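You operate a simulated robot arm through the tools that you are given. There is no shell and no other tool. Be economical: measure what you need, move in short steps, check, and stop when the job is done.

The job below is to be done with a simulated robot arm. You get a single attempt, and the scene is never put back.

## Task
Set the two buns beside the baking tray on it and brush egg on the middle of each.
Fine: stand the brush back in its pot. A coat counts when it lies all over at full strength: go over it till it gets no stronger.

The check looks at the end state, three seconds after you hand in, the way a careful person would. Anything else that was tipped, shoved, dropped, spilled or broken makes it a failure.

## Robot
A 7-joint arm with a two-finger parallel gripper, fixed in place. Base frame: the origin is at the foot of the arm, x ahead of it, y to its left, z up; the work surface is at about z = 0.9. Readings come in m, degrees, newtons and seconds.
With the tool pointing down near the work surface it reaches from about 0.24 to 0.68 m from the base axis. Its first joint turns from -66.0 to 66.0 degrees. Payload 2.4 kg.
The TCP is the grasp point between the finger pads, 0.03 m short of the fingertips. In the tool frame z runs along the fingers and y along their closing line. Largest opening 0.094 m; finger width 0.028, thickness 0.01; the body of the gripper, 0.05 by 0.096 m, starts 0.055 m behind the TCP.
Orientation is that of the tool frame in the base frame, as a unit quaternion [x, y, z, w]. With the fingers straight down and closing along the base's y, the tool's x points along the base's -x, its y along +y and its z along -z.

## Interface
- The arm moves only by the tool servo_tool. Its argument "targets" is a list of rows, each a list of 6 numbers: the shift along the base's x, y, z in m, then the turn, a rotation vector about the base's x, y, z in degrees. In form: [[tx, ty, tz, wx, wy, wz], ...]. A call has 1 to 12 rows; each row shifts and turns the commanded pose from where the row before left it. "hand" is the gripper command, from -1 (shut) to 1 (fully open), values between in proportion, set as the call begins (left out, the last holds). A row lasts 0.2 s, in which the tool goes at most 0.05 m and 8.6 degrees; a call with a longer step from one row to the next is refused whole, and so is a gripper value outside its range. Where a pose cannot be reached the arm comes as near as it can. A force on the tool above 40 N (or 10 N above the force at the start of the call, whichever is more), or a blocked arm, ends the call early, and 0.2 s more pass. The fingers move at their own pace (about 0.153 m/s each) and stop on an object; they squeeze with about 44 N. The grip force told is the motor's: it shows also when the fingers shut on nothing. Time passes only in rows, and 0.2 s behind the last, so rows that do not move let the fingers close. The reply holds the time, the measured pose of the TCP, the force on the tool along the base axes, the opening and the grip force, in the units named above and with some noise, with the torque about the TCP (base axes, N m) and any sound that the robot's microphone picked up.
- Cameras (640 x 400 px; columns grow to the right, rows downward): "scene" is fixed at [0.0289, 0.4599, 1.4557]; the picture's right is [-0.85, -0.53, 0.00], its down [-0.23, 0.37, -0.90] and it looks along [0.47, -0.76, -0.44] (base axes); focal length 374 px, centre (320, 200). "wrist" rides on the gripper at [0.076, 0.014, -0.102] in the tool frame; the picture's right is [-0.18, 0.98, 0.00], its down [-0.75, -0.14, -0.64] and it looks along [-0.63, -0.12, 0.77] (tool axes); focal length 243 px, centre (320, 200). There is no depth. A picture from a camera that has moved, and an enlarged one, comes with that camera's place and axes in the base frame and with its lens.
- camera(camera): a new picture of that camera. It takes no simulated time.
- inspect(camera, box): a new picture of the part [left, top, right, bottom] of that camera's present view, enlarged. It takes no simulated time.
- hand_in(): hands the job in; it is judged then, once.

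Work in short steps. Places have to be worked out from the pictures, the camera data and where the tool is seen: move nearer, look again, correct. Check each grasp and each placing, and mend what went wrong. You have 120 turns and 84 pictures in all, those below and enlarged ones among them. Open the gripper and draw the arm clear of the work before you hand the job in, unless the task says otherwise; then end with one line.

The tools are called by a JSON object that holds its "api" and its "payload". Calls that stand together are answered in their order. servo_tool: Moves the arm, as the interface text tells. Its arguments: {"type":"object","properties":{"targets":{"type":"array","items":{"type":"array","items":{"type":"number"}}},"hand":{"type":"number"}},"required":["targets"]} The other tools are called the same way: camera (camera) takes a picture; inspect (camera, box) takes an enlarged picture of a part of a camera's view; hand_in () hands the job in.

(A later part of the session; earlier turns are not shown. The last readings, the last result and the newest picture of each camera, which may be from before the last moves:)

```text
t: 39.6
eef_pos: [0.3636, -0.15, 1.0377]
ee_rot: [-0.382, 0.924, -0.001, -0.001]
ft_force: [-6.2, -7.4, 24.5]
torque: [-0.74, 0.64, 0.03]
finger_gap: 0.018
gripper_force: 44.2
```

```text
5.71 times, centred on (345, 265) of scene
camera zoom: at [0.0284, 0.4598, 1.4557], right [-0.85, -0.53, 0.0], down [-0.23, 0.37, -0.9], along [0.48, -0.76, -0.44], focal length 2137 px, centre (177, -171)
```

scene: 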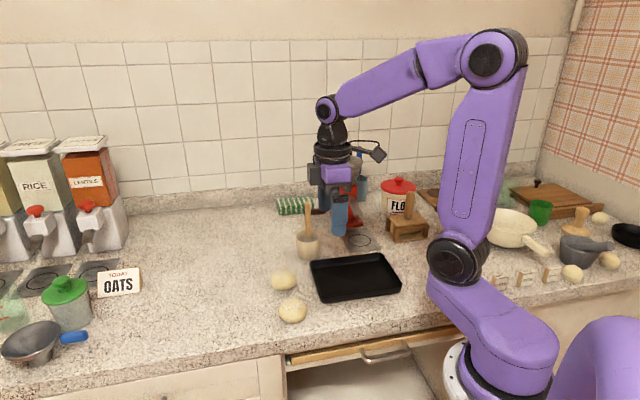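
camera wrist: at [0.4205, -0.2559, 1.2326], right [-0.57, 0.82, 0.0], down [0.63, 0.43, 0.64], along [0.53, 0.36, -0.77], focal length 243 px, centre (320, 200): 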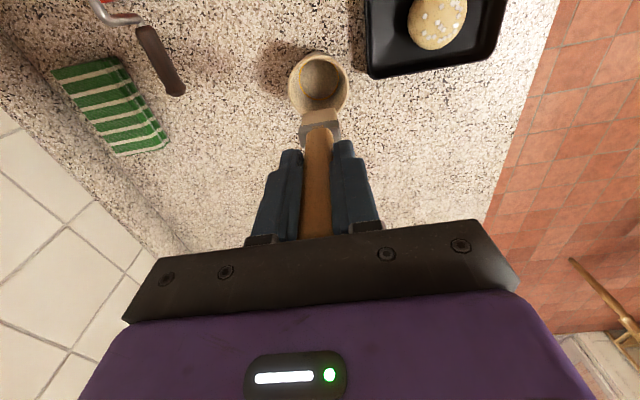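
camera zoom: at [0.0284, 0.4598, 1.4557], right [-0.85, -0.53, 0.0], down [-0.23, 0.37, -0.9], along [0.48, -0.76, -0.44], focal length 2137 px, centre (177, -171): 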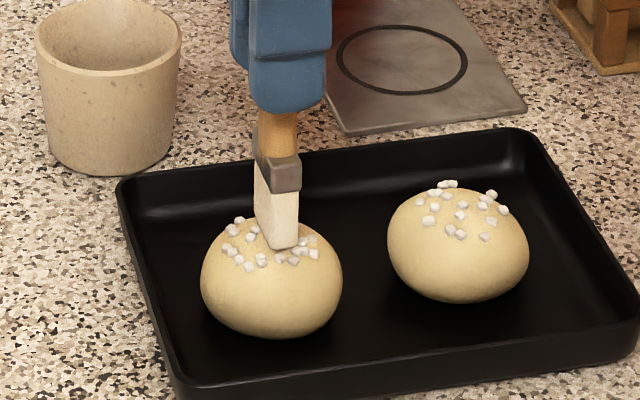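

I pressed too hard: 25 N, and the bun slid a few mm. I'll lift off and look for a coat.

{"api": "servo_tool", "payload": {"targets": [[0, 0, 0.006, 0, 0, 0], [0, 0, 0.03, 0, 0, 0], [0, 0, 0.02, 0, 0, 0], [0, 0, 0, 0, 0, 0]]}}

{"api": "inspect", "payload": {"camera": "scene", "box": [310, 225, 390, 305]}}

{"api": "inspect", "payload": {"camera": "wrist", "box": [250, 20, 390, 160]}}

```text
t: 40.6
eef_pos: [0.3655, -0.1498, 1.0932]
ee_rot: [-0.384, 0.923, 0.0, 0.0]
ft_force: [-0.8, 0.8, -0.5]
torque: [0.03, -0.02, 0.01]
finger_gap: 0.0181
gripper_force: 44.6
```

```text
5.00 times, centred on (350, 265) of scene
camera zoom: at [0.0289, 0.4599, 1.4557], right [-0.85, -0.53, 0.0], down [-0.23, 0.37, -0.9], along [0.47, -0.76, -0.44], focal length 1870 px, centre (170, -125)
```

zoom: 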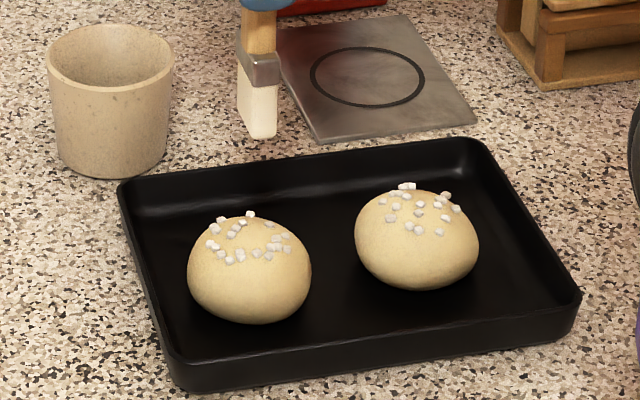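

```text
2.86 times, centred on (320, 90) of wrist
camera zoom: at [0.3009, -0.1934, 1.1959], right [-0.57, 0.82, 0.0], down [0.63, 0.43, 0.64], along [0.53, 0.36, -0.77], focal length 693 px, centre (320, 514)
```

zoom: 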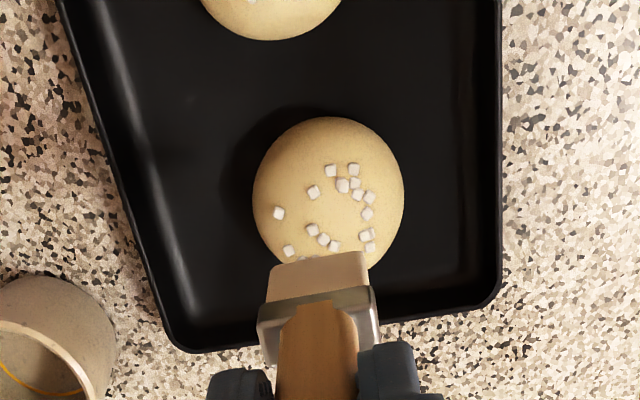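

I'll zoom right in on bun 2's top to compare it with the untouched bun.

{"api": "inspect", "payload": {"camera": "scene", "box": [328, 255, 360, 287]}}

{"api": "inspect", "payload": {"camera": "scene", "box": [362, 246, 394, 278]}}

```text
12.50 times, centred on (344, 271) of scene
camera zoom: at [0.0289, 0.4599, 1.4557], right [-0.85, -0.53, 0.0], down [-0.23, 0.37, -0.9], along [0.47, -0.76, -0.44], focal length 4674 px, centre (20, -688)
```

zoom: 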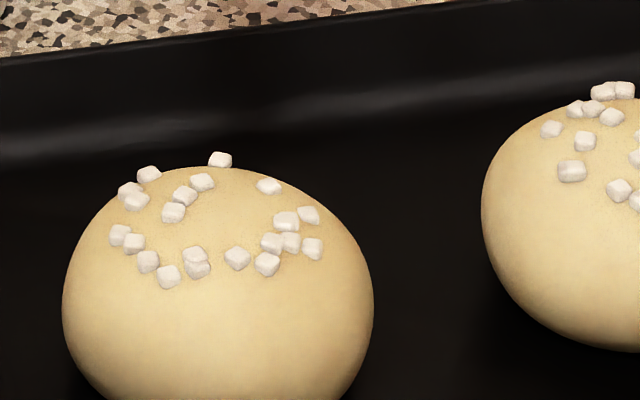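

```text
12.50 times, centred on (378, 262) of scene
camera zoom: at [0.0289, 0.4599, 1.4557], right [-0.85, -0.53, 0.0], down [-0.23, 0.37, -0.9], along [0.47, -0.76, -0.44], focal length 4674 px, centre (-405, -575)
```

zoom: 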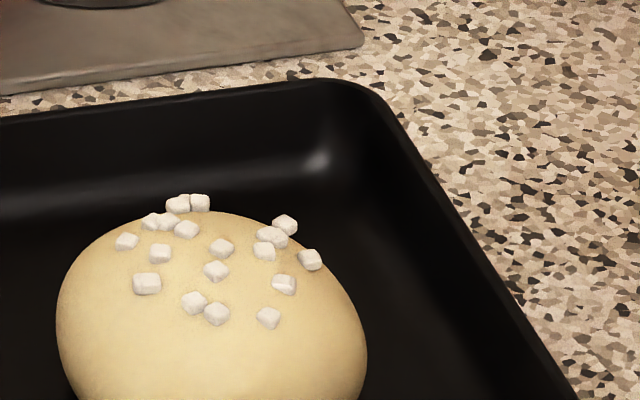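

There's no egg on the bun, so the brush seems dry. The orange rim suggests a shallow layer of egg in the pot, so I'll go back, look in and dip.

{"api": "servo_tool", "payload": {"targets": [[0, 0, 0.04, 0, 0, 0], [0.02, -0.0105, 0, 0, 0, 0], [0.02, -0.0105, 0, 0, 0, 0], [0.02, -0.0105, 0, 0, 0, 0], [0.02, -0.0105, 0, 0, 0, 0], [0.02, -0.0105, 0, 0, 0, 0], [0.0205, -0.0105, 0, 0, 0, 0], [0, 0, 0, 0, 0, 0]]}}

{"api": "inspect", "payload": {"camera": "wrist", "box": [280, 40, 370, 140]}}

```text
t: 42.4
eef_pos: [0.4856, -0.2121, 1.1332]
ee_rot: [-0.383, 0.924, 0.0, -0.001]
ft_force: [0.5, 0.3, 0.1]
torque: [0.0, 0.01, -0.01]
finger_gap: 0.018
gripper_force: 45.0
```

```text
4.00 times, centred on (325, 90) of wrist
camera zoom: at [0.4208, -0.256, 1.2361], right [-0.57, 0.82, 0.0], down [0.63, 0.43, 0.64], along [0.53, 0.36, -0.77], focal length 970 px, centre (300, 640)
```

zoom: 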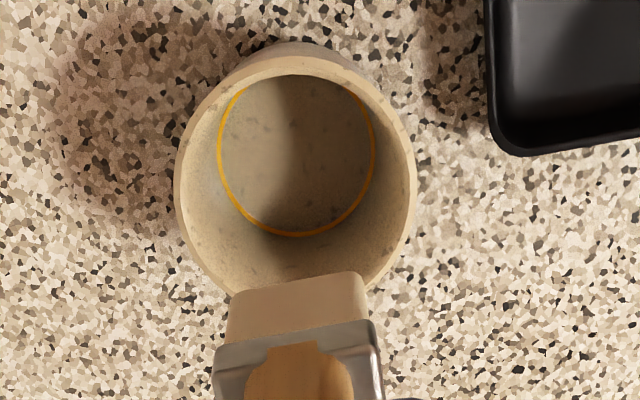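

I'll dip straight down into the pot, the last few mm slowly, until the bottom is felt lightly.

{"api": "servo_tool", "payload": {"targets": [[0.0005, -0.001, -0.03, 0, 0, 0], [0, 0, -0.03, 0, 0, 0], [0, 0, -0.03, 0, 0, 0], [0, 0, -0.02, 0, 0, 0], [0, 0, -0.008, 0, 0, 0], [0, 0, 0, 0, 0, 0]]}}

{"api": "servo_tool", "payload": {"targets": [[0, 0, -0.002, 0, 0, 0], [0, 0, -0.002, 0, 0, 0], [0, 0, 0, 0, 0, 0]]}}

```text
t: 43.8
eef_pos: [0.4855, -0.2133, 1.0147]
ee_rot: [-0.382, 0.924, 0.0, 0.0]
ft_force: [0.4, 0.1, -0.2]
torque: [0.0, 0.0, 0.03]
finger_gap: 0.018
gripper_force: 44.0
```

```text
t: 44.6
eef_pos: [0.486, -0.2119, 1.0117]
ee_rot: [-0.384, 0.923, 0.0, 0.0]
ft_force: [0.0, 0.9, 1.4]
torque: [0.05, 0.04, 0.01]
finger_gap: 0.0179
gripper_force: 44.1
```

The bottom is reached at z≈1.011, the same as the original seat. I'll make a small swirl in the egg, then lift and look at the bristles.

{"api": "servo_tool", "payload": {"targets": [[0, 0, -0.001, 0, 0, 0], [0.003, 0.003, 0, 0, 0, 0], [-0.003, -0.003, 0, 0, 0, 0], [-0.003, -0.003, 0, 0, 0, 0], [0.003, 0.003, 0, 0, 0, 0], [0, 0, 0, 0, 0, 0], [0, 0, 0.02, 0, 0, 0], [0, 0, 0.03, 0, 0, 0], [0, 0, 0.03, 0, 0, 0], [0, 0, 0.03, 0, 0, 0], [0, 0, 0.012, 0, 0, 0], [0, 0, 0, 0, 0, 0]]}}

{"api": "inspect", "payload": {"camera": "scene", "box": [290, 190, 340, 250]}}

{"api": "inspect", "payload": {"camera": "wrist", "box": [280, 40, 370, 140]}}

```text
t: 47.2
eef_pos: [0.4874, -0.2134, 1.1327]
ee_rot: [-0.382, 0.924, 0.0, 0.001]
ft_force: [0.8, 0.1, -0.7]
torque: [-0.01, -0.03, 0.02]
finger_gap: 0.0182
gripper_force: 43.9
```

```text
6.67 times, centred on (315, 220) of scene
camera zoom: at [0.0289, 0.4599, 1.4557], right [-0.85, -0.53, 0.0], down [-0.23, 0.37, -0.9], along [0.47, -0.76, -0.44], focal length 2493 px, centre (353, 67)
```

zoom: 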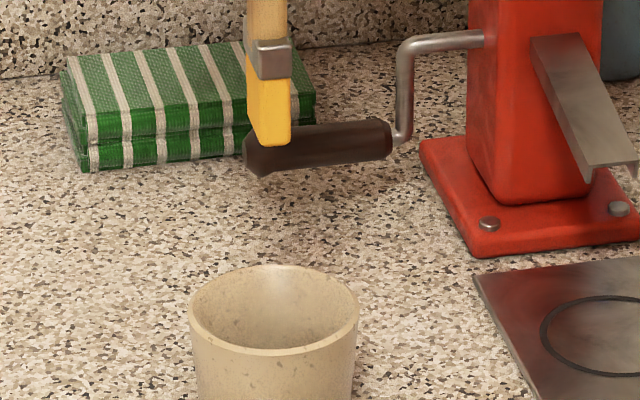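

```text
4.00 times, centred on (325, 90) of wrist
camera zoom: at [0.4218, -0.2566, 1.2349], right [-0.57, 0.82, 0.0], down [0.63, 0.43, 0.64], along [0.53, 0.36, -0.77], focal length 970 px, centre (300, 640)
```

zoom: 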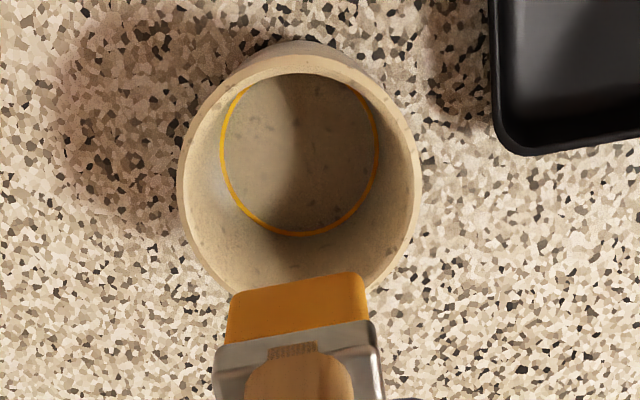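

The bristles are now loaded with egg, so it needed the dip. Back to bun 2, whose middle is at about (0.361,-0.150), and down to just above contact.

{"api": "servo_tool", "payload": {"targets": [[0, 0, 0, 0, 0, 0], [-0.021, 0.0105, 0, 0, 0, 0], [-0.021, 0.0105, 0, 0, 0, 0], [-0.021, 0.0105, 0, 0, 0, 0], [-0.021, 0.0105, 0, 0, 0, 0], [-0.021, 0.0105, 0, 0, 0, 0], [-0.021, 0.0105, 0, 0, 0, 0], [0, 0, -0.04, 0, 0, 0], [0, 0, -0.035, 0, 0, 0], [0, 0, -0.014, 0, 0, 0], [0, 0, 0, 0, 0, 0]]}}

{"api": "inspect", "payload": {"camera": "scene", "box": [310, 230, 380, 300]}}

```text
t: 49.6
eef_pos: [0.3594, -0.1481, 1.0429]
ee_rot: [-0.382, 0.924, 0.0, 0.0]
ft_force: [-0.1, 0.4, -0.5]
torque: [-0.01, 0.02, -0.03]
finger_gap: 0.018
gripper_force: 43.5
```

```text
5.71 times, centred on (345, 265) of scene
camera zoom: at [0.0289, 0.4599, 1.4557], right [-0.85, -0.53, 0.0], down [-0.23, 0.37, -0.9], along [0.47, -0.76, -0.44], focal length 2137 px, centre (177, -171)
```

zoom: 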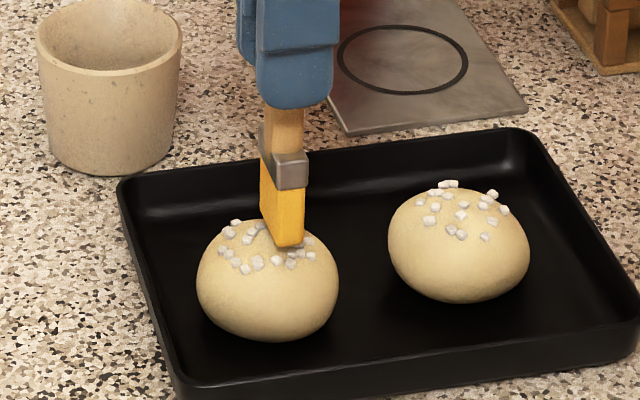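

The scene view shows the brush about 5 mm to the right of the bun's axis, and the wrist estimate disagrees. I'll check the wrist view here, where there's little parallax.

{"api": "inspect", "payload": {"camera": "wrist", "box": [250, 40, 390, 180]}}

```text
2.86 times, centred on (320, 110) of wrist
camera zoom: at [0.2956, -0.1908, 1.1449], right [-0.57, 0.82, 0.0], down [0.63, 0.43, 0.64], along [0.53, 0.36, -0.77], focal length 693 px, centre (320, 457)
```

zoom: 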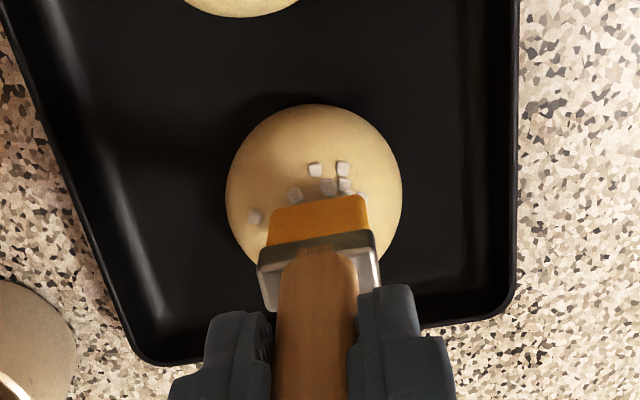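

The wrist view shows the brush near the bun's middle. A light touch will show the actual footprint.

{"api": "servo_tool", "payload": {"targets": [[0.002, -0.001, -0.002, 0, 0, 0], [0, 0, -0.002, 0, 0, 0], [0, 0, 0, 0, 0, 0]]}}

{"api": "servo_tool", "payload": {"targets": [[0, 0, -0.001, 0, 0, 0], [0, 0, 0, 0, 0, 0]]}}

{"api": "servo_tool", "payload": {"targets": [[0, 0, 0.004, 0, 0, 0], [0, 0, 0.03, 0, 0, 0], [0, 0, 0.03, 0, 0, 0], [0, 0, 0, 0, 0, 0]]}}

{"api": "inspect", "payload": {"camera": "scene", "box": [320, 245, 364, 289]}}

{"api": "inspect", "payload": {"camera": "wrist", "box": [260, 30, 380, 150]}}

```text
t: 50.4
eef_pos: [0.3627, -0.1499, 1.0378]
ee_rot: [-0.383, 0.924, 0.001, 0.0]
ft_force: [-0.7, -0.2, -0.4]
torque: [0.03, 0.0, 0.0]
finger_gap: 0.0179
gripper_force: 44.4
```

```text
t: 51.0
eef_pos: [0.3618, -0.1509, 1.0393]
ee_rot: [-0.382, 0.924, 0.0, -0.001]
ft_force: [-0.4, 1.1, 1.4]
torque: [0.08, 0.02, -0.02]
finger_gap: 0.0181
gripper_force: 44.1
```

```text
t: 52.0
eef_pos: [0.3624, -0.1509, 1.1042]
ee_rot: [-0.383, 0.924, 0.001, 0.0]
ft_force: [-0.5, -0.3, -0.3]
torque: [0.02, -0.03, 0.01]
finger_gap: 0.0181
gripper_force: 43.9
```

```text
9.09 times, centred on (342, 267) of scene
camera zoom: at [0.0289, 0.4599, 1.4557], right [-0.85, -0.53, 0.0], down [-0.23, 0.37, -0.9], along [0.47, -0.76, -0.44], focal length 3400 px, centre (120, -409)
```

zoom: 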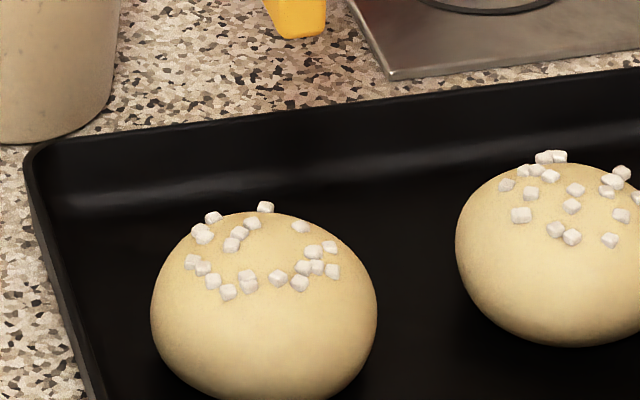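

```text
3.33 times, centred on (320, 90) of wrist
camera zoom: at [0.2976, -0.1931, 1.2064], right [-0.57, 0.82, 0.0], down [0.63, 0.43, 0.64], along [0.53, 0.36, -0.77], focal length 809 px, centre (320, 567)
```

zoom: 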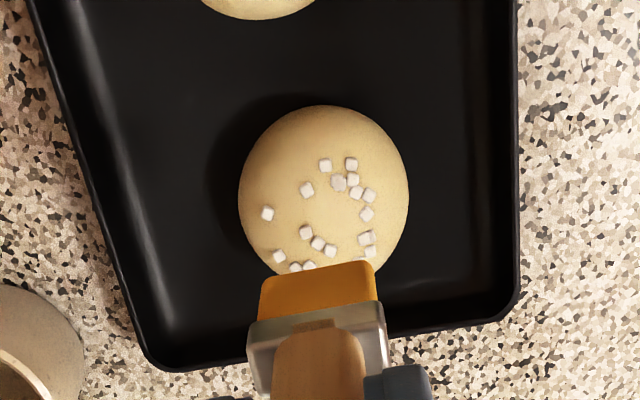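

A light touch left nothing, so it must need strokes with some pressure. I'll go back to contact, press about 1 mm more and make gentle strokes along u.

{"api": "servo_tool", "payload": {"targets": [[0.001, 0.001, -0.03, 0, 0, 0], [0, 0, -0.03, 0, 0, 0], [0, 0, -0.005, 0, 0, 0], [0.003, 0.003, 0, 0, 0, 0], [0.002, 0.002, -0.0005, 0, 0, 0], [-0.002, -0.002, 0.0005, 0, 0, 0], [-0.003, -0.003, 0, 0, 0, 0], [-0.003, -0.003, 0, 0, 0, 0], [-0.002, -0.002, -0.0005, 0, 0, 0], [0.002, 0.002, 0.0005, 0, 0, 0], [0.003, 0.003, 0, 0, 0, 0]]}}

{"api": "inspect", "payload": {"camera": "scene", "box": [310, 230, 380, 300]}}

```text
t: 54.4
eef_pos: [0.3625, -0.1515, 1.0373]
ee_rot: [-0.383, 0.924, 0.0, -0.001]
ft_force: [-6.6, -5.6, 17.6]
torque: [-0.59, 0.7, 0.0]
finger_gap: 0.018
gripper_force: 44.0
```

```text
5.71 times, centred on (345, 265) of scene
camera zoom: at [0.0285, 0.4598, 1.4557], right [-0.85, -0.53, 0.0], down [-0.23, 0.37, -0.9], along [0.48, -0.76, -0.44], focal length 2137 px, centre (177, -171)
```

zoom: 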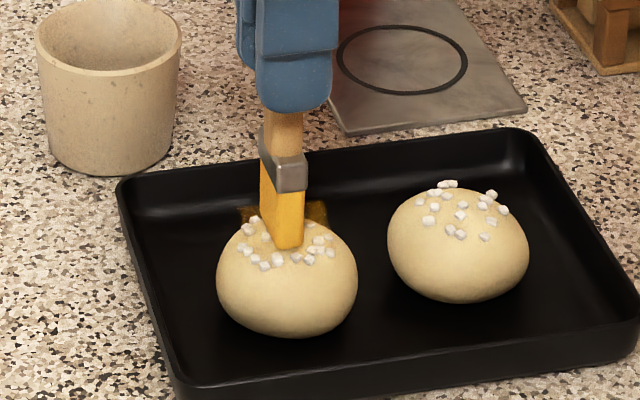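

The bun slid until it was centred under the brush, and a yellowish patch has appeared behind it. I'll lift and look.

{"api": "servo_tool", "payload": {"targets": [[0, 0, 0.004, 0, 0, 0], [0, 0, 0.03, 0, 0, 0], [0, 0, 0.03, 0, 0, 0], [0, 0, 0, 0, 0, 0]]}}

{"api": "inspect", "payload": {"camera": "scene", "box": [320, 245, 364, 289]}}

{"api": "inspect", "payload": {"camera": "wrist", "box": [260, 30, 380, 150]}}

```text
t: 55.4
eef_pos: [0.3625, -0.1508, 1.1002]
ee_rot: [-0.384, 0.923, 0.0, -0.001]
ft_force: [-0.2, -0.3, 0.3]
torque: [0.0, 0.0, 0.01]
finger_gap: 0.0181
gripper_force: 44.6
```

```text
9.09 times, centred on (342, 267) of scene
camera zoom: at [0.0289, 0.4599, 1.4557], right [-0.85, -0.53, 0.0], down [-0.23, 0.37, -0.9], along [0.47, -0.76, -0.44], focal length 3400 px, centre (120, -409)
```

zoom: 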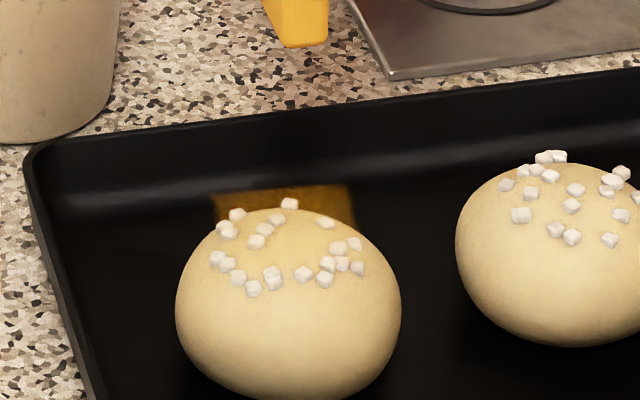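

```text
3.33 times, centred on (320, 90) of wrist
camera zoom: at [0.2972, -0.1938, 1.2035], right [-0.57, 0.82, 0.0], down [0.63, 0.43, 0.64], along [0.53, 0.36, -0.77], focal length 809 px, centre (320, 567)
```

zoom: 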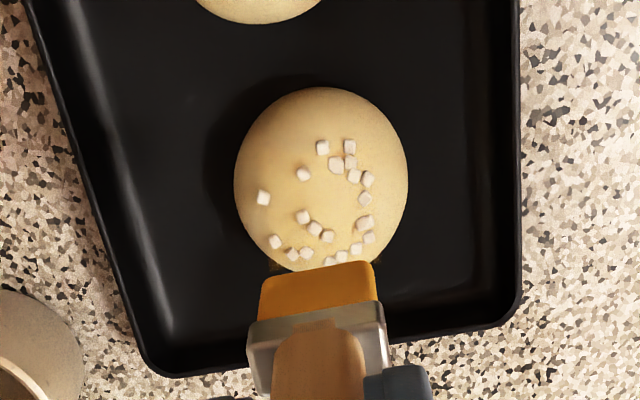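

There's an egg-coloured patch partly hidden behind the bun. I'll shift the tool sideways and up to see where it lies.

{"api": "servo_tool", "payload": {"targets": [[0.02, 0.02, 0.03, 0, 0, 0], [0.02, 0.02, 0.02, 0, 0, 0], [0, 0, 0, 0, 0, 0]]}}

{"api": "inspect", "payload": {"camera": "wrist", "box": [250, 0, 390, 130]}}

{"api": "inspect", "payload": {"camera": "scene", "box": [305, 230, 405, 310]}}

```text
t: 56.2
eef_pos: [0.4032, -0.1099, 1.1516]
ee_rot: [-0.382, 0.924, 0.0, 0.0]
ft_force: [-1.6, -0.1, 1.2]
torque: [-0.01, -0.01, 0.02]
finger_gap: 0.0178
gripper_force: 44.5
```

```text
3.08 times, centred on (320, 65) of wrist
camera zoom: at [0.3387, -0.1537, 1.2538], right [-0.57, 0.82, 0.0], down [0.63, 0.43, 0.64], along [0.53, 0.36, -0.77], focal length 746 px, centre (320, 615)
```

zoom: 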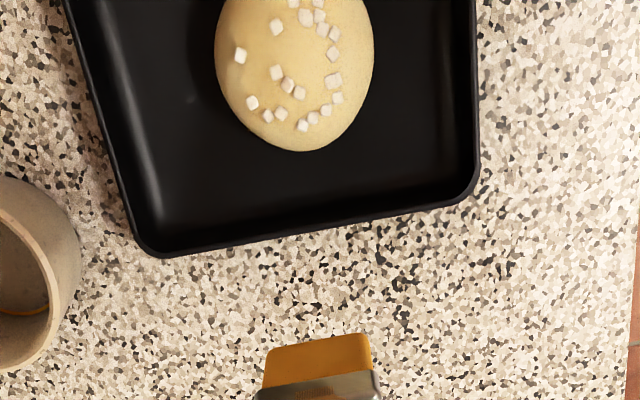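

```text
5.00 times, centred on (355, 270) of scene
camera zoom: at [0.0289, 0.4599, 1.4557], right [-0.85, -0.53, 0.0], down [-0.23, 0.37, -0.9], along [0.47, -0.76, -0.44], focal length 1870 px, centre (145, -150)
```

zoom: 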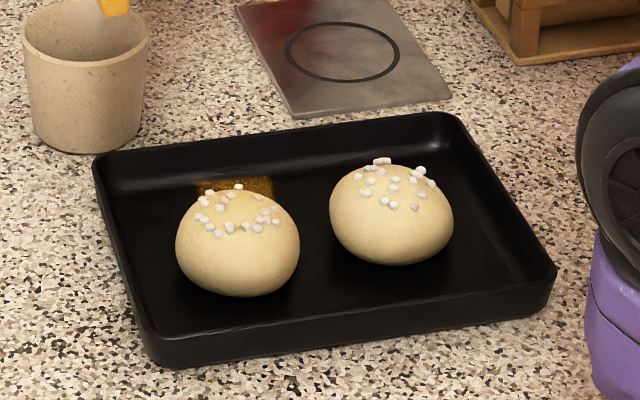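

No egg shows on the tray floor from above, so the patch may be a film at the bun itself. I'll zoom in now that the brush is clear.

{"api": "inspect", "payload": {"camera": "scene", "box": [336, 258, 368, 282]}}

{"api": "inspect", "payload": {"camera": "wrist", "box": [285, 0, 345, 50]}}

```text
16.00 times, centred on (352, 270) of scene
camera zoom: at [0.0289, 0.4599, 1.4557], right [-0.85, -0.53, 0.0], down [-0.23, 0.37, -0.9], along [0.47, -0.76, -0.44], focal length 5983 px, centre (-192, -920)
```

zoom: 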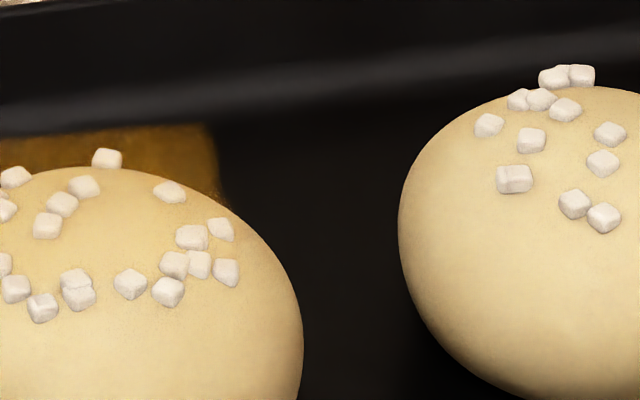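

```text
8.00 times, centred on (315, 25) of wrist
camera zoom: at [0.3387, -0.1537, 1.2538], right [-0.57, 0.82, 0.0], down [0.63, 0.43, 0.64], along [0.53, 0.36, -0.77], focal length 1941 px, centre (360, 1600)
```

zoom: 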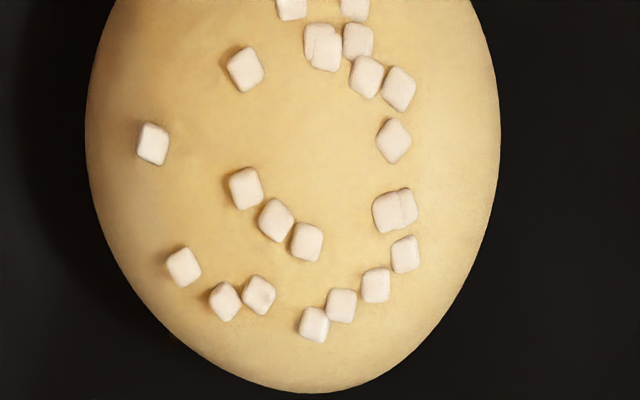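

The coat is starting to show as a faint yellow tint on the bun's middle, so it builds up with strokes. I'll go back over the bun to a light contact height.

{"api": "servo_tool", "payload": {"targets": [[-0.022, -0.022, 0, 0, 0, 0], [-0.0225, -0.0215, -0.02, 0, 0, 0], [0, 0, -0.04, 0, 0, 0], [0, 0, -0.04, 0, 0, 0], [0, 0, -0.012, 0, 0, 0], [0, 0, 0, 0, 0, 0]]}}

{"api": "servo_tool", "payload": {"targets": [[0, 0, -0.001, 0, 0, 0], [0, 0, 0, 0, 0, 0]]}}

```text
t: 57.6
eef_pos: [0.3577, -0.1515, 1.0379]
ee_rot: [-0.383, 0.924, 0.001, 0.0]
ft_force: [-0.2, 1.0, 0.4]
torque: [0.01, -0.03, 0.02]
finger_gap: 0.0181
gripper_force: 43.7
```

```text
t: 58.2
eef_pos: [0.3571, -0.1532, 1.0378]
ee_rot: [-0.383, 0.924, -0.001, 0.001]
ft_force: [0.1, 2.9, 8.1]
torque: [0.21, 0.0, 0.03]
finger_gap: 0.0178
gripper_force: 43.8
```

The force and torque say the bun's high point is toward -y from the tip. I'll lift slightly, shift (-0.002,-0.005), and touch again.

{"api": "servo_tool", "payload": {"targets": [[0, 0, 0.003, 0, 0, 0], [-0.002, -0.005, 0, 0, 0, 0], [0, 0, -0.0025, 0, 0, 0], [0, 0, 0, 0, 0, 0]]}}

{"api": "servo_tool", "payload": {"targets": [[0, 0, -0.0005, 0, 0, 0], [0, 0, 0, 0, 0, 0]]}}

{"api": "inspect", "payload": {"camera": "scene", "box": [320, 240, 370, 290]}}

```text
t: 59.2
eef_pos: [0.3569, -0.1591, 1.0392]
ee_rot: [-0.383, 0.924, 0.0, -0.001]
ft_force: [-0.6, 0.6, -0.6]
torque: [0.03, -0.01, 0.01]
finger_gap: 0.0178
gripper_force: 43.6
```

```text
t: 59.8
eef_pos: [0.3568, -0.1582, 1.0375]
ee_rot: [-0.382, 0.924, 0.0, 0.0]
ft_force: [-0.4, 0.2, -0.5]
torque: [0.02, 0.02, 0.0]
finger_gap: 0.0182
gripper_force: 43.5
```

```text
8.00 times, centred on (345, 265) of scene
camera zoom: at [0.0289, 0.4599, 1.4557], right [-0.85, -0.53, 0.0], down [-0.23, 0.37, -0.9], along [0.47, -0.76, -0.44], focal length 2992 px, centre (120, -320)
```

zoom: 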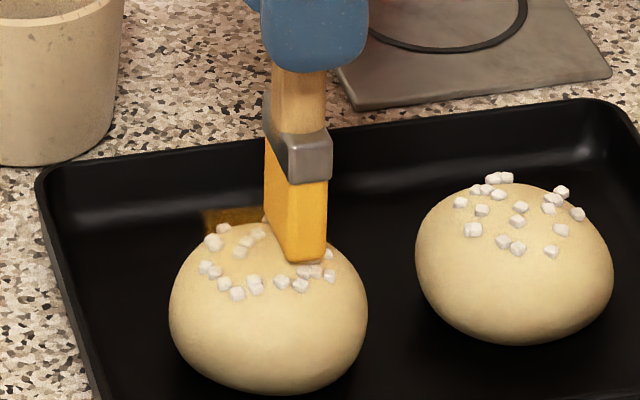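

This view settles it. The brush is clearly off toward the tray centre, so the scene camera is right: bun 2's axis is near (0.362,-0.1515) and the wrist view reads 5 mm off. I'll shift back and stroke lightly.

{"api": "servo_tool", "payload": {"targets": [[0, 0, 0.004, 0, 0, 0], [0.005, 0.007, 0, 0, 0, 0], [0, 0, -0.0035, 0, 0, 0], [0, 0, 0, 0, 0, 0]]}}

{"api": "servo_tool", "payload": {"targets": [[0.003, 0.003, 0, 0, 0, 0], [0.003, 0.003, 0, 0, 0, 0], [-0.003, -0.003, 0, 0, 0, 0], [-0.003, -0.003, 0, 0, 0, 0], [-0.003, -0.003, 0, 0, 0, 0], [-0.003, -0.003, 0, 0, 0, 0], [0.003, 0.003, 0, 0, 0, 0], [0.003, 0.003, 0, 0, 0, 0]]}}

{"api": "inspect", "payload": {"camera": "scene", "box": [320, 240, 370, 290]}}

```text
t: 60.8
eef_pos: [0.3618, -0.1507, 1.037]
ee_rot: [-0.383, 0.924, 0.0, 0.0]
ft_force: [0.0, 1.1, 0.7]
torque: [-0.01, 0.01, -0.06]
finger_gap: 0.0182
gripper_force: 44.1
```

```text
t: 62.6
eef_pos: [0.3609, -0.1513, 1.0398]
ee_rot: [-0.384, 0.923, 0.0, 0.0]
ft_force: [-0.1, 1.4, 0.0]
torque: [0.0, 0.02, -0.02]
finger_gap: 0.0181
gripper_force: 44.3
```

```text
8.00 times, centred on (345, 265) of scene
camera zoom: at [0.0289, 0.4599, 1.4557], right [-0.85, -0.53, 0.0], down [-0.23, 0.37, -0.9], along [0.47, -0.76, -0.44], focal length 2992 px, centre (120, -320)
```

zoom: 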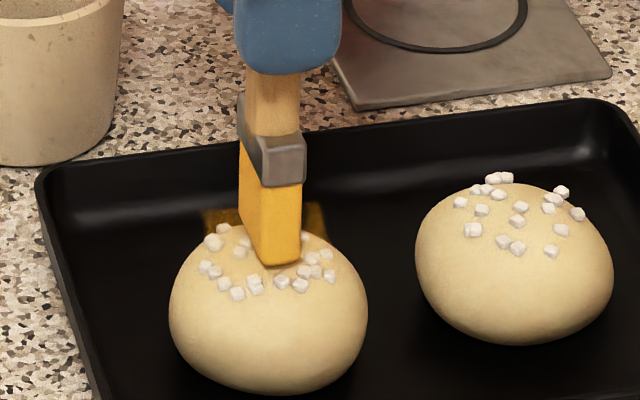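

It's centred now, but the force is about 0. I'll go 0.7 mm lower and stroke, then compare the tint.

{"api": "servo_tool", "payload": {"targets": [[0, 0, -0.0007, 0, 0, 0], [0.003, 0.003, 0, 0, 0, 0], [0.003, 0.003, 0, 0, 0, 0], [-0.003, -0.003, 0, 0, 0, 0], [-0.003, -0.003, 0, 0, 0, 0], [-0.003, -0.003, 0, 0, 0, 0], [-0.003, -0.003, 0, 0, 0, 0], [0.003, 0.003, 0, 0, 0, 0], [0.003, 0.003, 0, 0, 0, 0]]}}

{"api": "inspect", "payload": {"camera": "scene", "box": [320, 240, 370, 290]}}

```text
t: 64.6
eef_pos: [0.362, -0.1537, 1.0376]
ee_rot: [-0.383, 0.924, 0.0, 0.0]
ft_force: [0.4, 0.6, -0.8]
torque: [0.0, 0.01, 0.02]
finger_gap: 0.0182
gripper_force: 44.0
```

```text
8.00 times, centred on (345, 265) of scene
camera zoom: at [0.0289, 0.4599, 1.4557], right [-0.85, -0.53, 0.0], down [-0.23, 0.37, -0.9], along [0.47, -0.76, -0.44], focal length 2992 px, centre (120, -320)
```

zoom: 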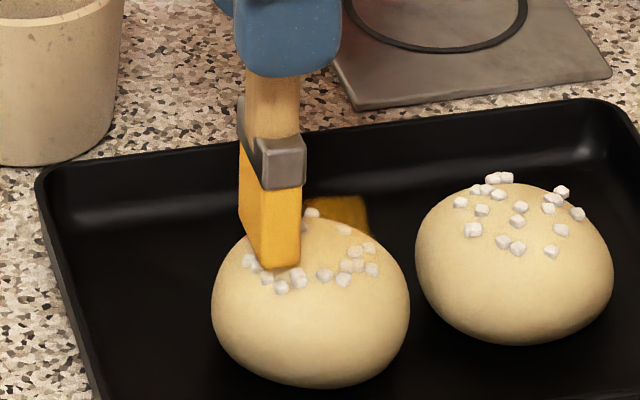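

The coat on bun 2 is getting stronger, but the bun slid about 11 mm toward bun 1. From here I'll stroke only toward +u, lifting on each return, which should bring it back too.

{"api": "servo_tool", "payload": {"targets": [[0, 0, 0.005, 0, 0, 0], [-0.011, -0.0095, 0, 0, 0, 0], [0, 0, -0.005, 0, 0, 0], [0.003, 0.003, 0, 0, 0, 0], [0.003, 0.003, 0, 0, 0, 0], [0.003, 0.003, 0, 0, 0, 0], [0.003, 0.003, 0, 0, 0, 0]]}}

{"api": "inspect", "payload": {"camera": "scene", "box": [320, 240, 370, 290]}}

```text
t: 66.2
eef_pos: [0.363, -0.1483, 1.0384]
ee_rot: [-0.383, 0.924, 0.0, 0.001]
ft_force: [0.2, 0.7, 0.9]
torque: [0.03, 0.01, -0.01]
finger_gap: 0.018
gripper_force: 44.2
```

```text
8.00 times, centred on (345, 265) of scene
camera zoom: at [0.0289, 0.4599, 1.4557], right [-0.85, -0.53, 0.0], down [-0.23, 0.37, -0.9], along [0.47, -0.76, -0.44], focal length 2992 px, centre (120, -320)
```

zoom: 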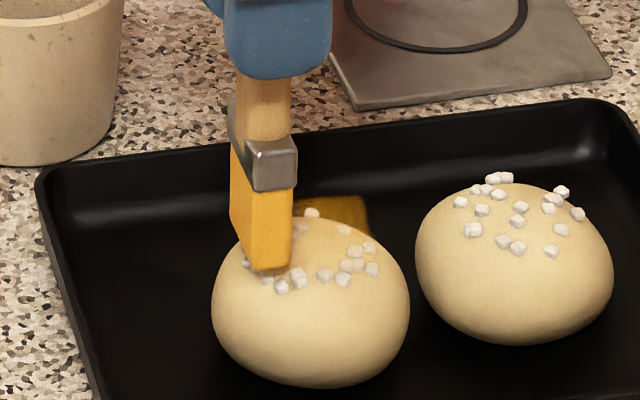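

That pass brushed cleanly without dragging the bun. I'll repeat full-width +u passes over the dome.

{"api": "servo_tool", "payload": {"targets": [[0, 0, 0.005, 0, 0, 0], [-0.019, -0.021, 0, 0, 0, 0], [0, 0, -0.006, 0, 0, 0], [0.006, 0.006, 0.001, 0, 0, 0], [0.007, 0.007, 0, 0, 0, 0], [0.007, 0.007, -0.001, 0, 0, 0], [0, 0, 0.006, 0, 0, 0], [-0.02, -0.02, 0, 0, 0, 0], [0, 0, -0.006, 0, 0, 0], [0.006, 0.006, 0.001, 0, 0, 0], [0.007, 0.007, 0, 0, 0, 0], [0.007, 0.007, -0.001, 0, 0, 0]]}}

{"api": "servo_tool", "payload": {"targets": [[0, 0, 0.03, 0, 0, 0], [0.01, 0.01, 0.03, 0, 0, 0], [0, 0, 0, 0, 0, 0]]}}

{"api": "inspect", "payload": {"camera": "scene", "box": [320, 240, 370, 290]}}

```text
t: 68.8
eef_pos: [0.3641, -0.1521, 1.0369]
ee_rot: [-0.384, 0.923, 0.0, 0.0]
ft_force: [-0.6, -1.0, 1.8]
torque: [-0.07, 0.06, 0.01]
finger_gap: 0.018
gripper_force: 44.3
```

```text
t: 69.6
eef_pos: [0.3737, -0.1383, 1.0976]
ee_rot: [-0.384, 0.924, 0.0, 0.0]
ft_force: [0.7, 0.7, -0.9]
torque: [0.0, 0.02, 0.0]
finger_gap: 0.0177
gripper_force: 44.1
```

```text
8.00 times, centred on (345, 265) of scene
camera zoom: at [0.0289, 0.4599, 1.4557], right [-0.85, -0.53, 0.0], down [-0.23, 0.37, -0.9], along [0.47, -0.76, -0.44], focal length 2992 px, centre (120, -320)
```

zoom: 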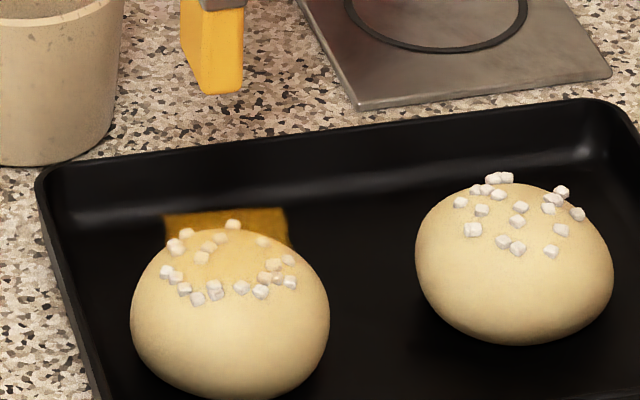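

The coat is clearly stronger now and bun 2 has shifted back toward +u, its axis near (0.370,-0.144). I'll make gentle -u passes at constant height.

{"api": "servo_tool", "payload": {"targets": [[0.003, 0.001, -0.03, 0, 0, 0], [0, 0, -0.029, 0, 0, 0], [-0.005, -0.005, 0, 0, 0, 0], [-0.005, -0.005, 0, 0, 0, 0], [-0.005, -0.005, 0, 0, 0, 0], [0, 0, 0.005, 0, 0, 0], [0.013, 0.013, 0, 0, 0, 0], [0, 0, -0.005, 0, 0, 0], [-0.005, -0.005, 0, 0, 0, 0], [-0.005, -0.005, 0, 0, 0, 0], [-0.005, -0.005, 0, 0, 0, 0], [0, 0, 0, 0, 0, 0]]}}

{"api": "inspect", "payload": {"camera": "scene", "box": [320, 240, 370, 290]}}

```text
t: 72.2
eef_pos: [0.3598, -0.1567, 1.0376]
ee_rot: [-0.383, 0.924, 0.0, -0.001]
ft_force: [-1.3, 0.1, -0.9]
torque: [-0.01, -0.02, 0.01]
finger_gap: 0.0179
gripper_force: 44.1
```

```text
8.00 times, centred on (345, 265) of scene
camera zoom: at [0.0289, 0.4599, 1.4557], right [-0.85, -0.53, 0.0], down [-0.23, 0.37, -0.9], along [0.47, -0.76, -0.44], focal length 2992 px, centre (120, -320)
```

zoom: 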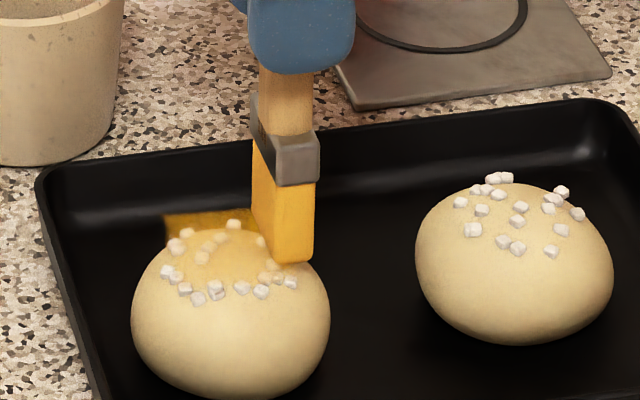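

The bun stayed put and the tint is stronger, so light passes work. I'll run passes offset to both sides (±6 mm across) to cover the whole area.

{"api": "servo_tool", "payload": {"targets": [[0, 0, 0.005, 0, 0, 0], [0.0142, 0.0226, 0, 0, 0, 0], [0, 0, -0.005, 0, 0, 0], [-0.0057, -0.0057, 0, 0, 0, 0], [-0.0057, -0.0057, 0, 0, 0, 0], [-0.0057, -0.0057, 0, 0, 0, 0], [0, 0, 0.005, 0, 0, 0], [0.0255, 0.0087, 0, 0, 0, 0], [0, 0, -0.005, 0, 0, 0], [-0.0057, -0.0057, 0, 0, 0, 0], [-0.0057, -0.0057, 0, 0, 0, 0], [-0.0057, -0.0057, 0, 0, 0, 0]]}}

{"api": "servo_tool", "payload": {"targets": [[0, 0, 0.03, 0, 0, 0], [0.01, 0.01, 0.03, 0, 0, 0], [0, 0, 0, 0, 0, 0]]}}

{"api": "inspect", "payload": {"camera": "scene", "box": [320, 240, 370, 290]}}

```text
t: 74.8
eef_pos: [0.3652, -0.1606, 1.0377]
ee_rot: [-0.383, 0.924, 0.0, 0.0]
ft_force: [-0.2, -0.2, -0.3]
torque: [-0.01, 0.03, 0.0]
finger_gap: 0.0179
gripper_force: 43.8
```

```text
t: 75.6
eef_pos: [0.3728, -0.1501, 1.0972]
ee_rot: [-0.383, 0.924, 0.0, 0.0]
ft_force: [-0.2, -1.5, 0.0]
torque: [-0.02, 0.01, -0.01]
finger_gap: 0.018
gripper_force: 44.0
```

```text
8.00 times, centred on (345, 265) of scene
camera zoom: at [0.0289, 0.4599, 1.4557], right [-0.85, -0.53, 0.0], down [-0.23, 0.37, -0.9], along [0.47, -0.76, -0.44], focal length 2992 px, centre (120, -320)
```

zoom: 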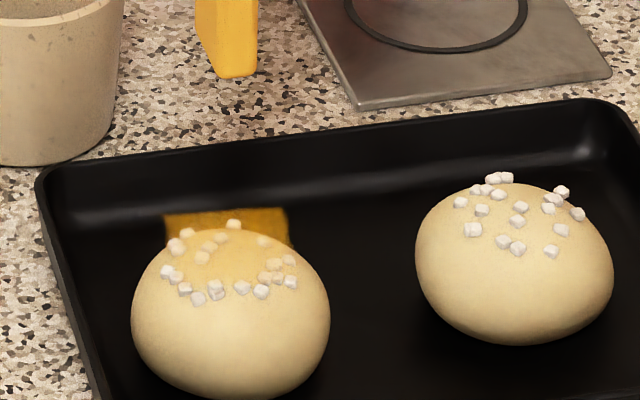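

The tint keeps building. I'll cover the whole patch with light serpentine passes in both directions.

{"api": "servo_tool", "payload": {"targets": [[0.0086, 0.0056, -0.03, 0, 0, 0], [0, 0, -0.03, 0, 0, 0], [-0.0085, -0.0085, 0, 0, 0, 0], [-0.0085, -0.0085, 0, 0, 0, 0], [-0.0057, 0.0057, 0, 0, 0, 0], [0.0085, 0.0085, 0, 0, 0, 0], [0.0085, 0.0085, 0, 0, 0, 0], [-0.0057, 0.0057, 0, 0, 0, 0], [-0.0085, -0.0085, 0, 0, 0, 0], [-0.0085, -0.0085, 0, 0, 0, 0], [0, 0, 0.005, 0, 0, 0]]}}

{"api": "servo_tool", "payload": {"targets": [[0, 0, -0.005, 0, 0, 0], [0.0085, 0.0085, 0, 0, 0, 0], [0.0085, 0.0085, 0, 0, 0, 0], [0.0057, -0.0057, 0, 0, 0, 0], [-0.0085, -0.0085, 0, 0, 0, 0], [-0.0085, -0.0085, 0, 0, 0, 0], [0.0057, -0.0057, 0, 0, 0, 0], [0.0085, 0.0085, 0, 0, 0, 0], [0.0085, 0.0085, 0, 0, 0, 0], [0, 0, 0.03, 0, 0, 0], [0, 0, 0.03, 0, 0, 0]]}}

{"api": "inspect", "payload": {"camera": "scene", "box": [320, 240, 370, 290]}}

```text
t: 78.0
eef_pos: [0.3553, -0.1494, 1.0403]
ee_rot: [-0.382, 0.924, 0.0, 0.0]
ft_force: [-0.4, -0.1, -0.7]
torque: [-0.04, 0.04, 0.06]
finger_gap: 0.0182
gripper_force: 44.2
```

```text
t: 80.4
eef_pos: [0.3828, -0.1435, 1.0995]
ee_rot: [-0.384, 0.924, 0.0, -0.001]
ft_force: [-0.3, -0.5, -1.2]
torque: [0.0, 0.0, 0.0]
finger_gap: 0.018
gripper_force: 43.7
```

```text
8.00 times, centred on (345, 265) of scene
camera zoom: at [0.0289, 0.4599, 1.4557], right [-0.85, -0.53, 0.0], down [-0.23, 0.37, -0.9], along [0.47, -0.76, -0.44], focal length 2992 px, centre (120, -320)
```

zoom: 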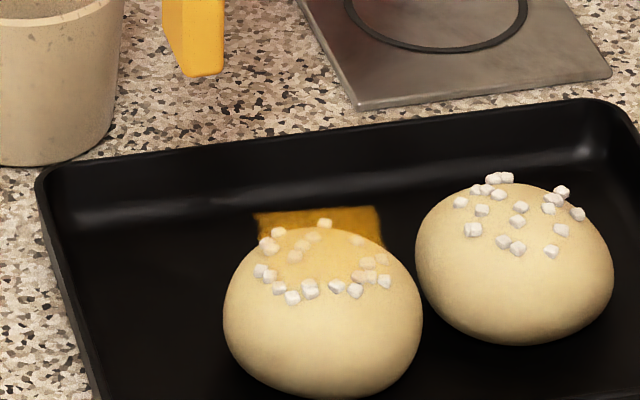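

The coat is stronger still, but bun 2 slid back near bun 1. Next: +u passes with lifted returns.

{"api": "servo_tool", "payload": {"targets": [[-0.0205, -0.0148, 0, 0, 0, 0], [-0.0205, -0.0148, -0.03, 0, 0, 0], [0, 0, -0.03, 0, 0, 0], [0.0057, 0.0057, 0, 0, 0, 0], [0.0057, 0.0057, 0, 0, 0, 0], [0.0057, 0.0057, 0, 0, 0, 0], [0, 0, 0.005, 0, 0, 0], [-0.0129, -0.0213, 0, 0, 0, 0], [0, 0, -0.005, 0, 0, 0], [0.0057, 0.0057, 0, 0, 0, 0], [0.0057, 0.0057, 0, 0, 0, 0], [0.0057, 0.0057, 0, 0, 0, 0]]}}

{"api": "servo_tool", "payload": {"targets": [[0, 0, 0.005, 0, 0, 0], [-0.0213, -0.0129, 0, 0, 0, 0], [0, 0, -0.005, 0, 0, 0], [0.0057, 0.0057, 0, 0, 0, 0], [0.0057, 0.0057, 0, 0, 0, 0], [0.0057, 0.0057, 0, 0, 0, 0], [0, 0, 0.005, 0, 0, 0]]}}

{"api": "inspect", "payload": {"camera": "scene", "box": [320, 240, 370, 290]}}

```text
t: 83.0
eef_pos: [0.3626, -0.1596, 1.0383]
ee_rot: [-0.383, 0.924, 0.0, -0.001]
ft_force: [0.1, 0.6, -0.6]
torque: [0.0, 0.02, -0.03]
finger_gap: 0.0179
gripper_force: 44.0
```

```text
t: 84.6
eef_pos: [0.3595, -0.1555, 1.0428]
ee_rot: [-0.383, 0.924, 0.001, 0.001]
ft_force: [0.8, 0.4, -0.2]
torque: [-0.03, -0.05, 0.03]
finger_gap: 0.0181
gripper_force: 44.2
```

```text
8.00 times, centred on (345, 265) of scene
camera zoom: at [0.0289, 0.4599, 1.4557], right [-0.85, -0.53, 0.0], down [-0.23, 0.37, -0.9], along [0.47, -0.76, -0.44], focal length 2992 px, centre (120, -320)
```

zoom: 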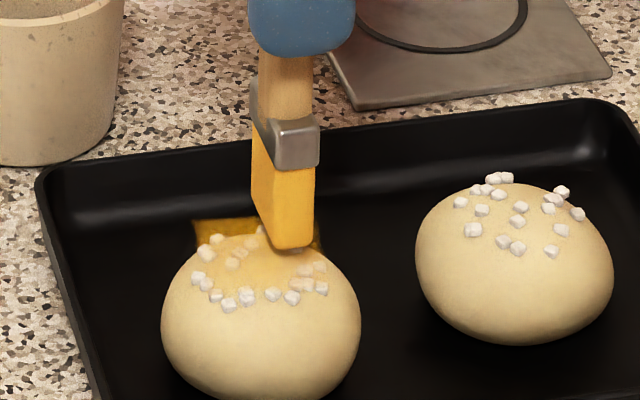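

Bun 2 is back around the middle of its half. I'll lift clear and take a close look at the coat's strength and evenness.

{"api": "servo_tool", "payload": {"targets": [[0.01, 0.01, 0.03, 0, 0, 0], [0.01, 0.01, 0.025, 0, 0, 0], [0, 0, 0, 0, 0, 0]]}}

{"api": "inspect", "payload": {"camera": "scene", "box": [328, 262, 354, 282]}}

{"api": "inspect", "payload": {"camera": "wrist", "box": [275, 0, 375, 100]}}

```text
t: 85.4
eef_pos: [0.3798, -0.1374, 1.0976]
ee_rot: [-0.383, 0.924, 0.0, 0.0]
ft_force: [-0.1, 0.3, -0.4]
torque: [-0.01, -0.02, 0.0]
finger_gap: 0.0181
gripper_force: 43.3
```

```text
16.00 times, centred on (341, 272) of scene
camera zoom: at [0.0289, 0.4599, 1.4557], right [-0.85, -0.53, 0.0], down [-0.23, 0.37, -0.9], along [0.47, -0.76, -0.44], focal length 5983 px, centre (-16, -952)
```

zoom: 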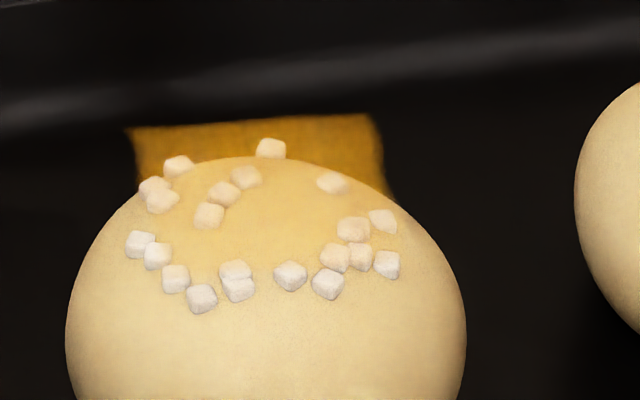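

```text
4.00 times, centred on (325, 50) of wrist
camera zoom: at [0.3152, -0.1805, 1.1991], right [-0.57, 0.82, 0.0], down [0.63, 0.43, 0.64], along [0.53, 0.36, -0.77], focal length 970 px, centre (300, 800)
```

zoom: 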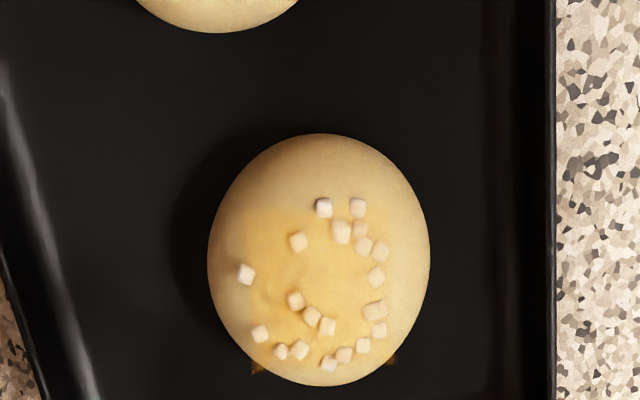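

The coat is a square of about 40 mm on the bun's top, roughly even but not yet at full strength. I'll re-dip the brush before more passes.

{"api": "servo_tool", "payload": {"targets": [[0.02, -0.014, 0.035, 0, 0, 0], [0.03, -0.022, 0, 0, 0, 0], [0.03, -0.022, 0, 0, 0, 0], [0.026, -0.0177, 0, 0, 0, 0], [0, 0, 0, 0, 0, 0]]}}

{"api": "servo_tool", "payload": {"targets": [[0, 0, -0.03, 0, 0, 0], [0, 0, -0.04, 0, 0, 0], [0, 0, -0.03, 0, 0, 0], [0, 0, -0.018, 0, 0, 0], [0, 0, 0, 0, 0, 0]]}}

```text
t: 86.6
eef_pos: [0.4865, -0.2123, 1.1338]
ee_rot: [-0.383, 0.924, 0.0, -0.001]
ft_force: [-0.1, 0.0, 0.0]
torque: [0.02, -0.01, 0.0]
finger_gap: 0.0181
gripper_force: 44.8
```

```text
t: 87.8
eef_pos: [0.487, -0.2142, 1.0143]
ee_rot: [-0.382, 0.924, -0.001, -0.001]
ft_force: [1.0, 0.7, -0.3]
torque: [-0.03, 0.0, -0.05]
finger_gap: 0.0182
gripper_force: 44.3
```

Now a small swirl in the egg, lift out, and back over bun 2, whose axis is about (0.362,-0.148).

{"api": "servo_tool", "payload": {"targets": [[0, 0, -0.003, 0, 0, 0], [0.003, 0.003, 0, 0, 0, 0], [-0.003, -0.003, 0, 0, 0, 0], [-0.003, -0.003, 0, 0, 0, 0], [0.003, 0.003, 0, 0, 0, 0], [0, 0, 0.03, 0, 0, 0], [0, 0, 0.04, 0, 0, 0], [0, 0, 0.0405, 0, 0, 0], [0, 0, 0, 0, 0, 0], [0, 0, 0, 0, 0, 0]]}}

{"api": "servo_tool", "payload": {"targets": [[-0.0277, 0.0179, 0, 0, 0, 0], [-0.0277, 0.0179, 0, 0, 0, 0], [-0.0277, 0.0179, 0, 0, 0, 0], [-0.0276, 0.0177, 0, 0, 0, 0], [0, 0, -0.035, 0, 0, 0], [0, 0, -0.035, 0, 0, 0], [0, 0, -0.0085, 0, 0, 0], [0, 0, 0, 0, 0, 0]]}}

```text
t: 90.0
eef_pos: [0.4862, -0.2118, 1.1208]
ee_rot: [-0.383, 0.924, 0.001, 0.0]
ft_force: [0.6, 0.3, -0.2]
torque: [-0.01, 0.03, 0.0]
finger_gap: 0.0182
gripper_force: 44.3
```

```text
t: 91.8
eef_pos: [0.3737, -0.1399, 1.0442]
ee_rot: [-0.383, 0.924, 0.0, 0.0]
ft_force: [0.5, -1.1, -0.2]
torque: [-0.03, -0.01, -0.02]
finger_gap: 0.0179
gripper_force: 44.1
```

I'll make two slow -u passes, one on each side, at light contact.

{"api": "servo_tool", "payload": {"targets": [[0, 0, -0.006, 0, 0, 0], [-0.005, -0.005, 0, 0, 0, 0], [-0.005, -0.005, 0, 0, 0, 0], [-0.005, -0.005, 0, 0, 0, 0], [-0.005, -0.005, 0, 0, 0, 0], [0, 0, 0.005, 0, 0, 0], [0.0122, 0.0278, 0, 0, 0, 0], [0, 0, -0.005, 0, 0, 0], [-0.0067, -0.0067, 0, 0, 0, 0], [-0.0067, -0.0067, 0, 0, 0, 0], [-0.0066, -0.0066, 0, 0, 0, 0], [0, 0, 0.005, 0, 0, 0]]}}

{"api": "inspect", "payload": {"camera": "scene", "box": [320, 240, 370, 290]}}

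```text
t: 94.4
eef_pos: [0.3467, -0.1537, 1.0432]
ee_rot: [-0.384, 0.923, 0.001, 0.0]
ft_force: [0.1, -0.4, -0.9]
torque: [0.01, 0.01, -0.01]
finger_gap: 0.0179
gripper_force: 43.8
```

```text
8.00 times, centred on (345, 265) of scene
camera zoom: at [0.0289, 0.4599, 1.4557], right [-0.85, -0.53, 0.0], down [-0.23, 0.37, -0.9], along [0.47, -0.76, -0.44], focal length 2992 px, centre (120, -320)
```

zoom: 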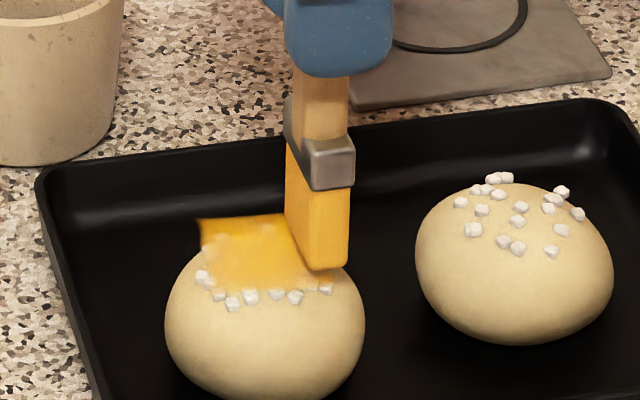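

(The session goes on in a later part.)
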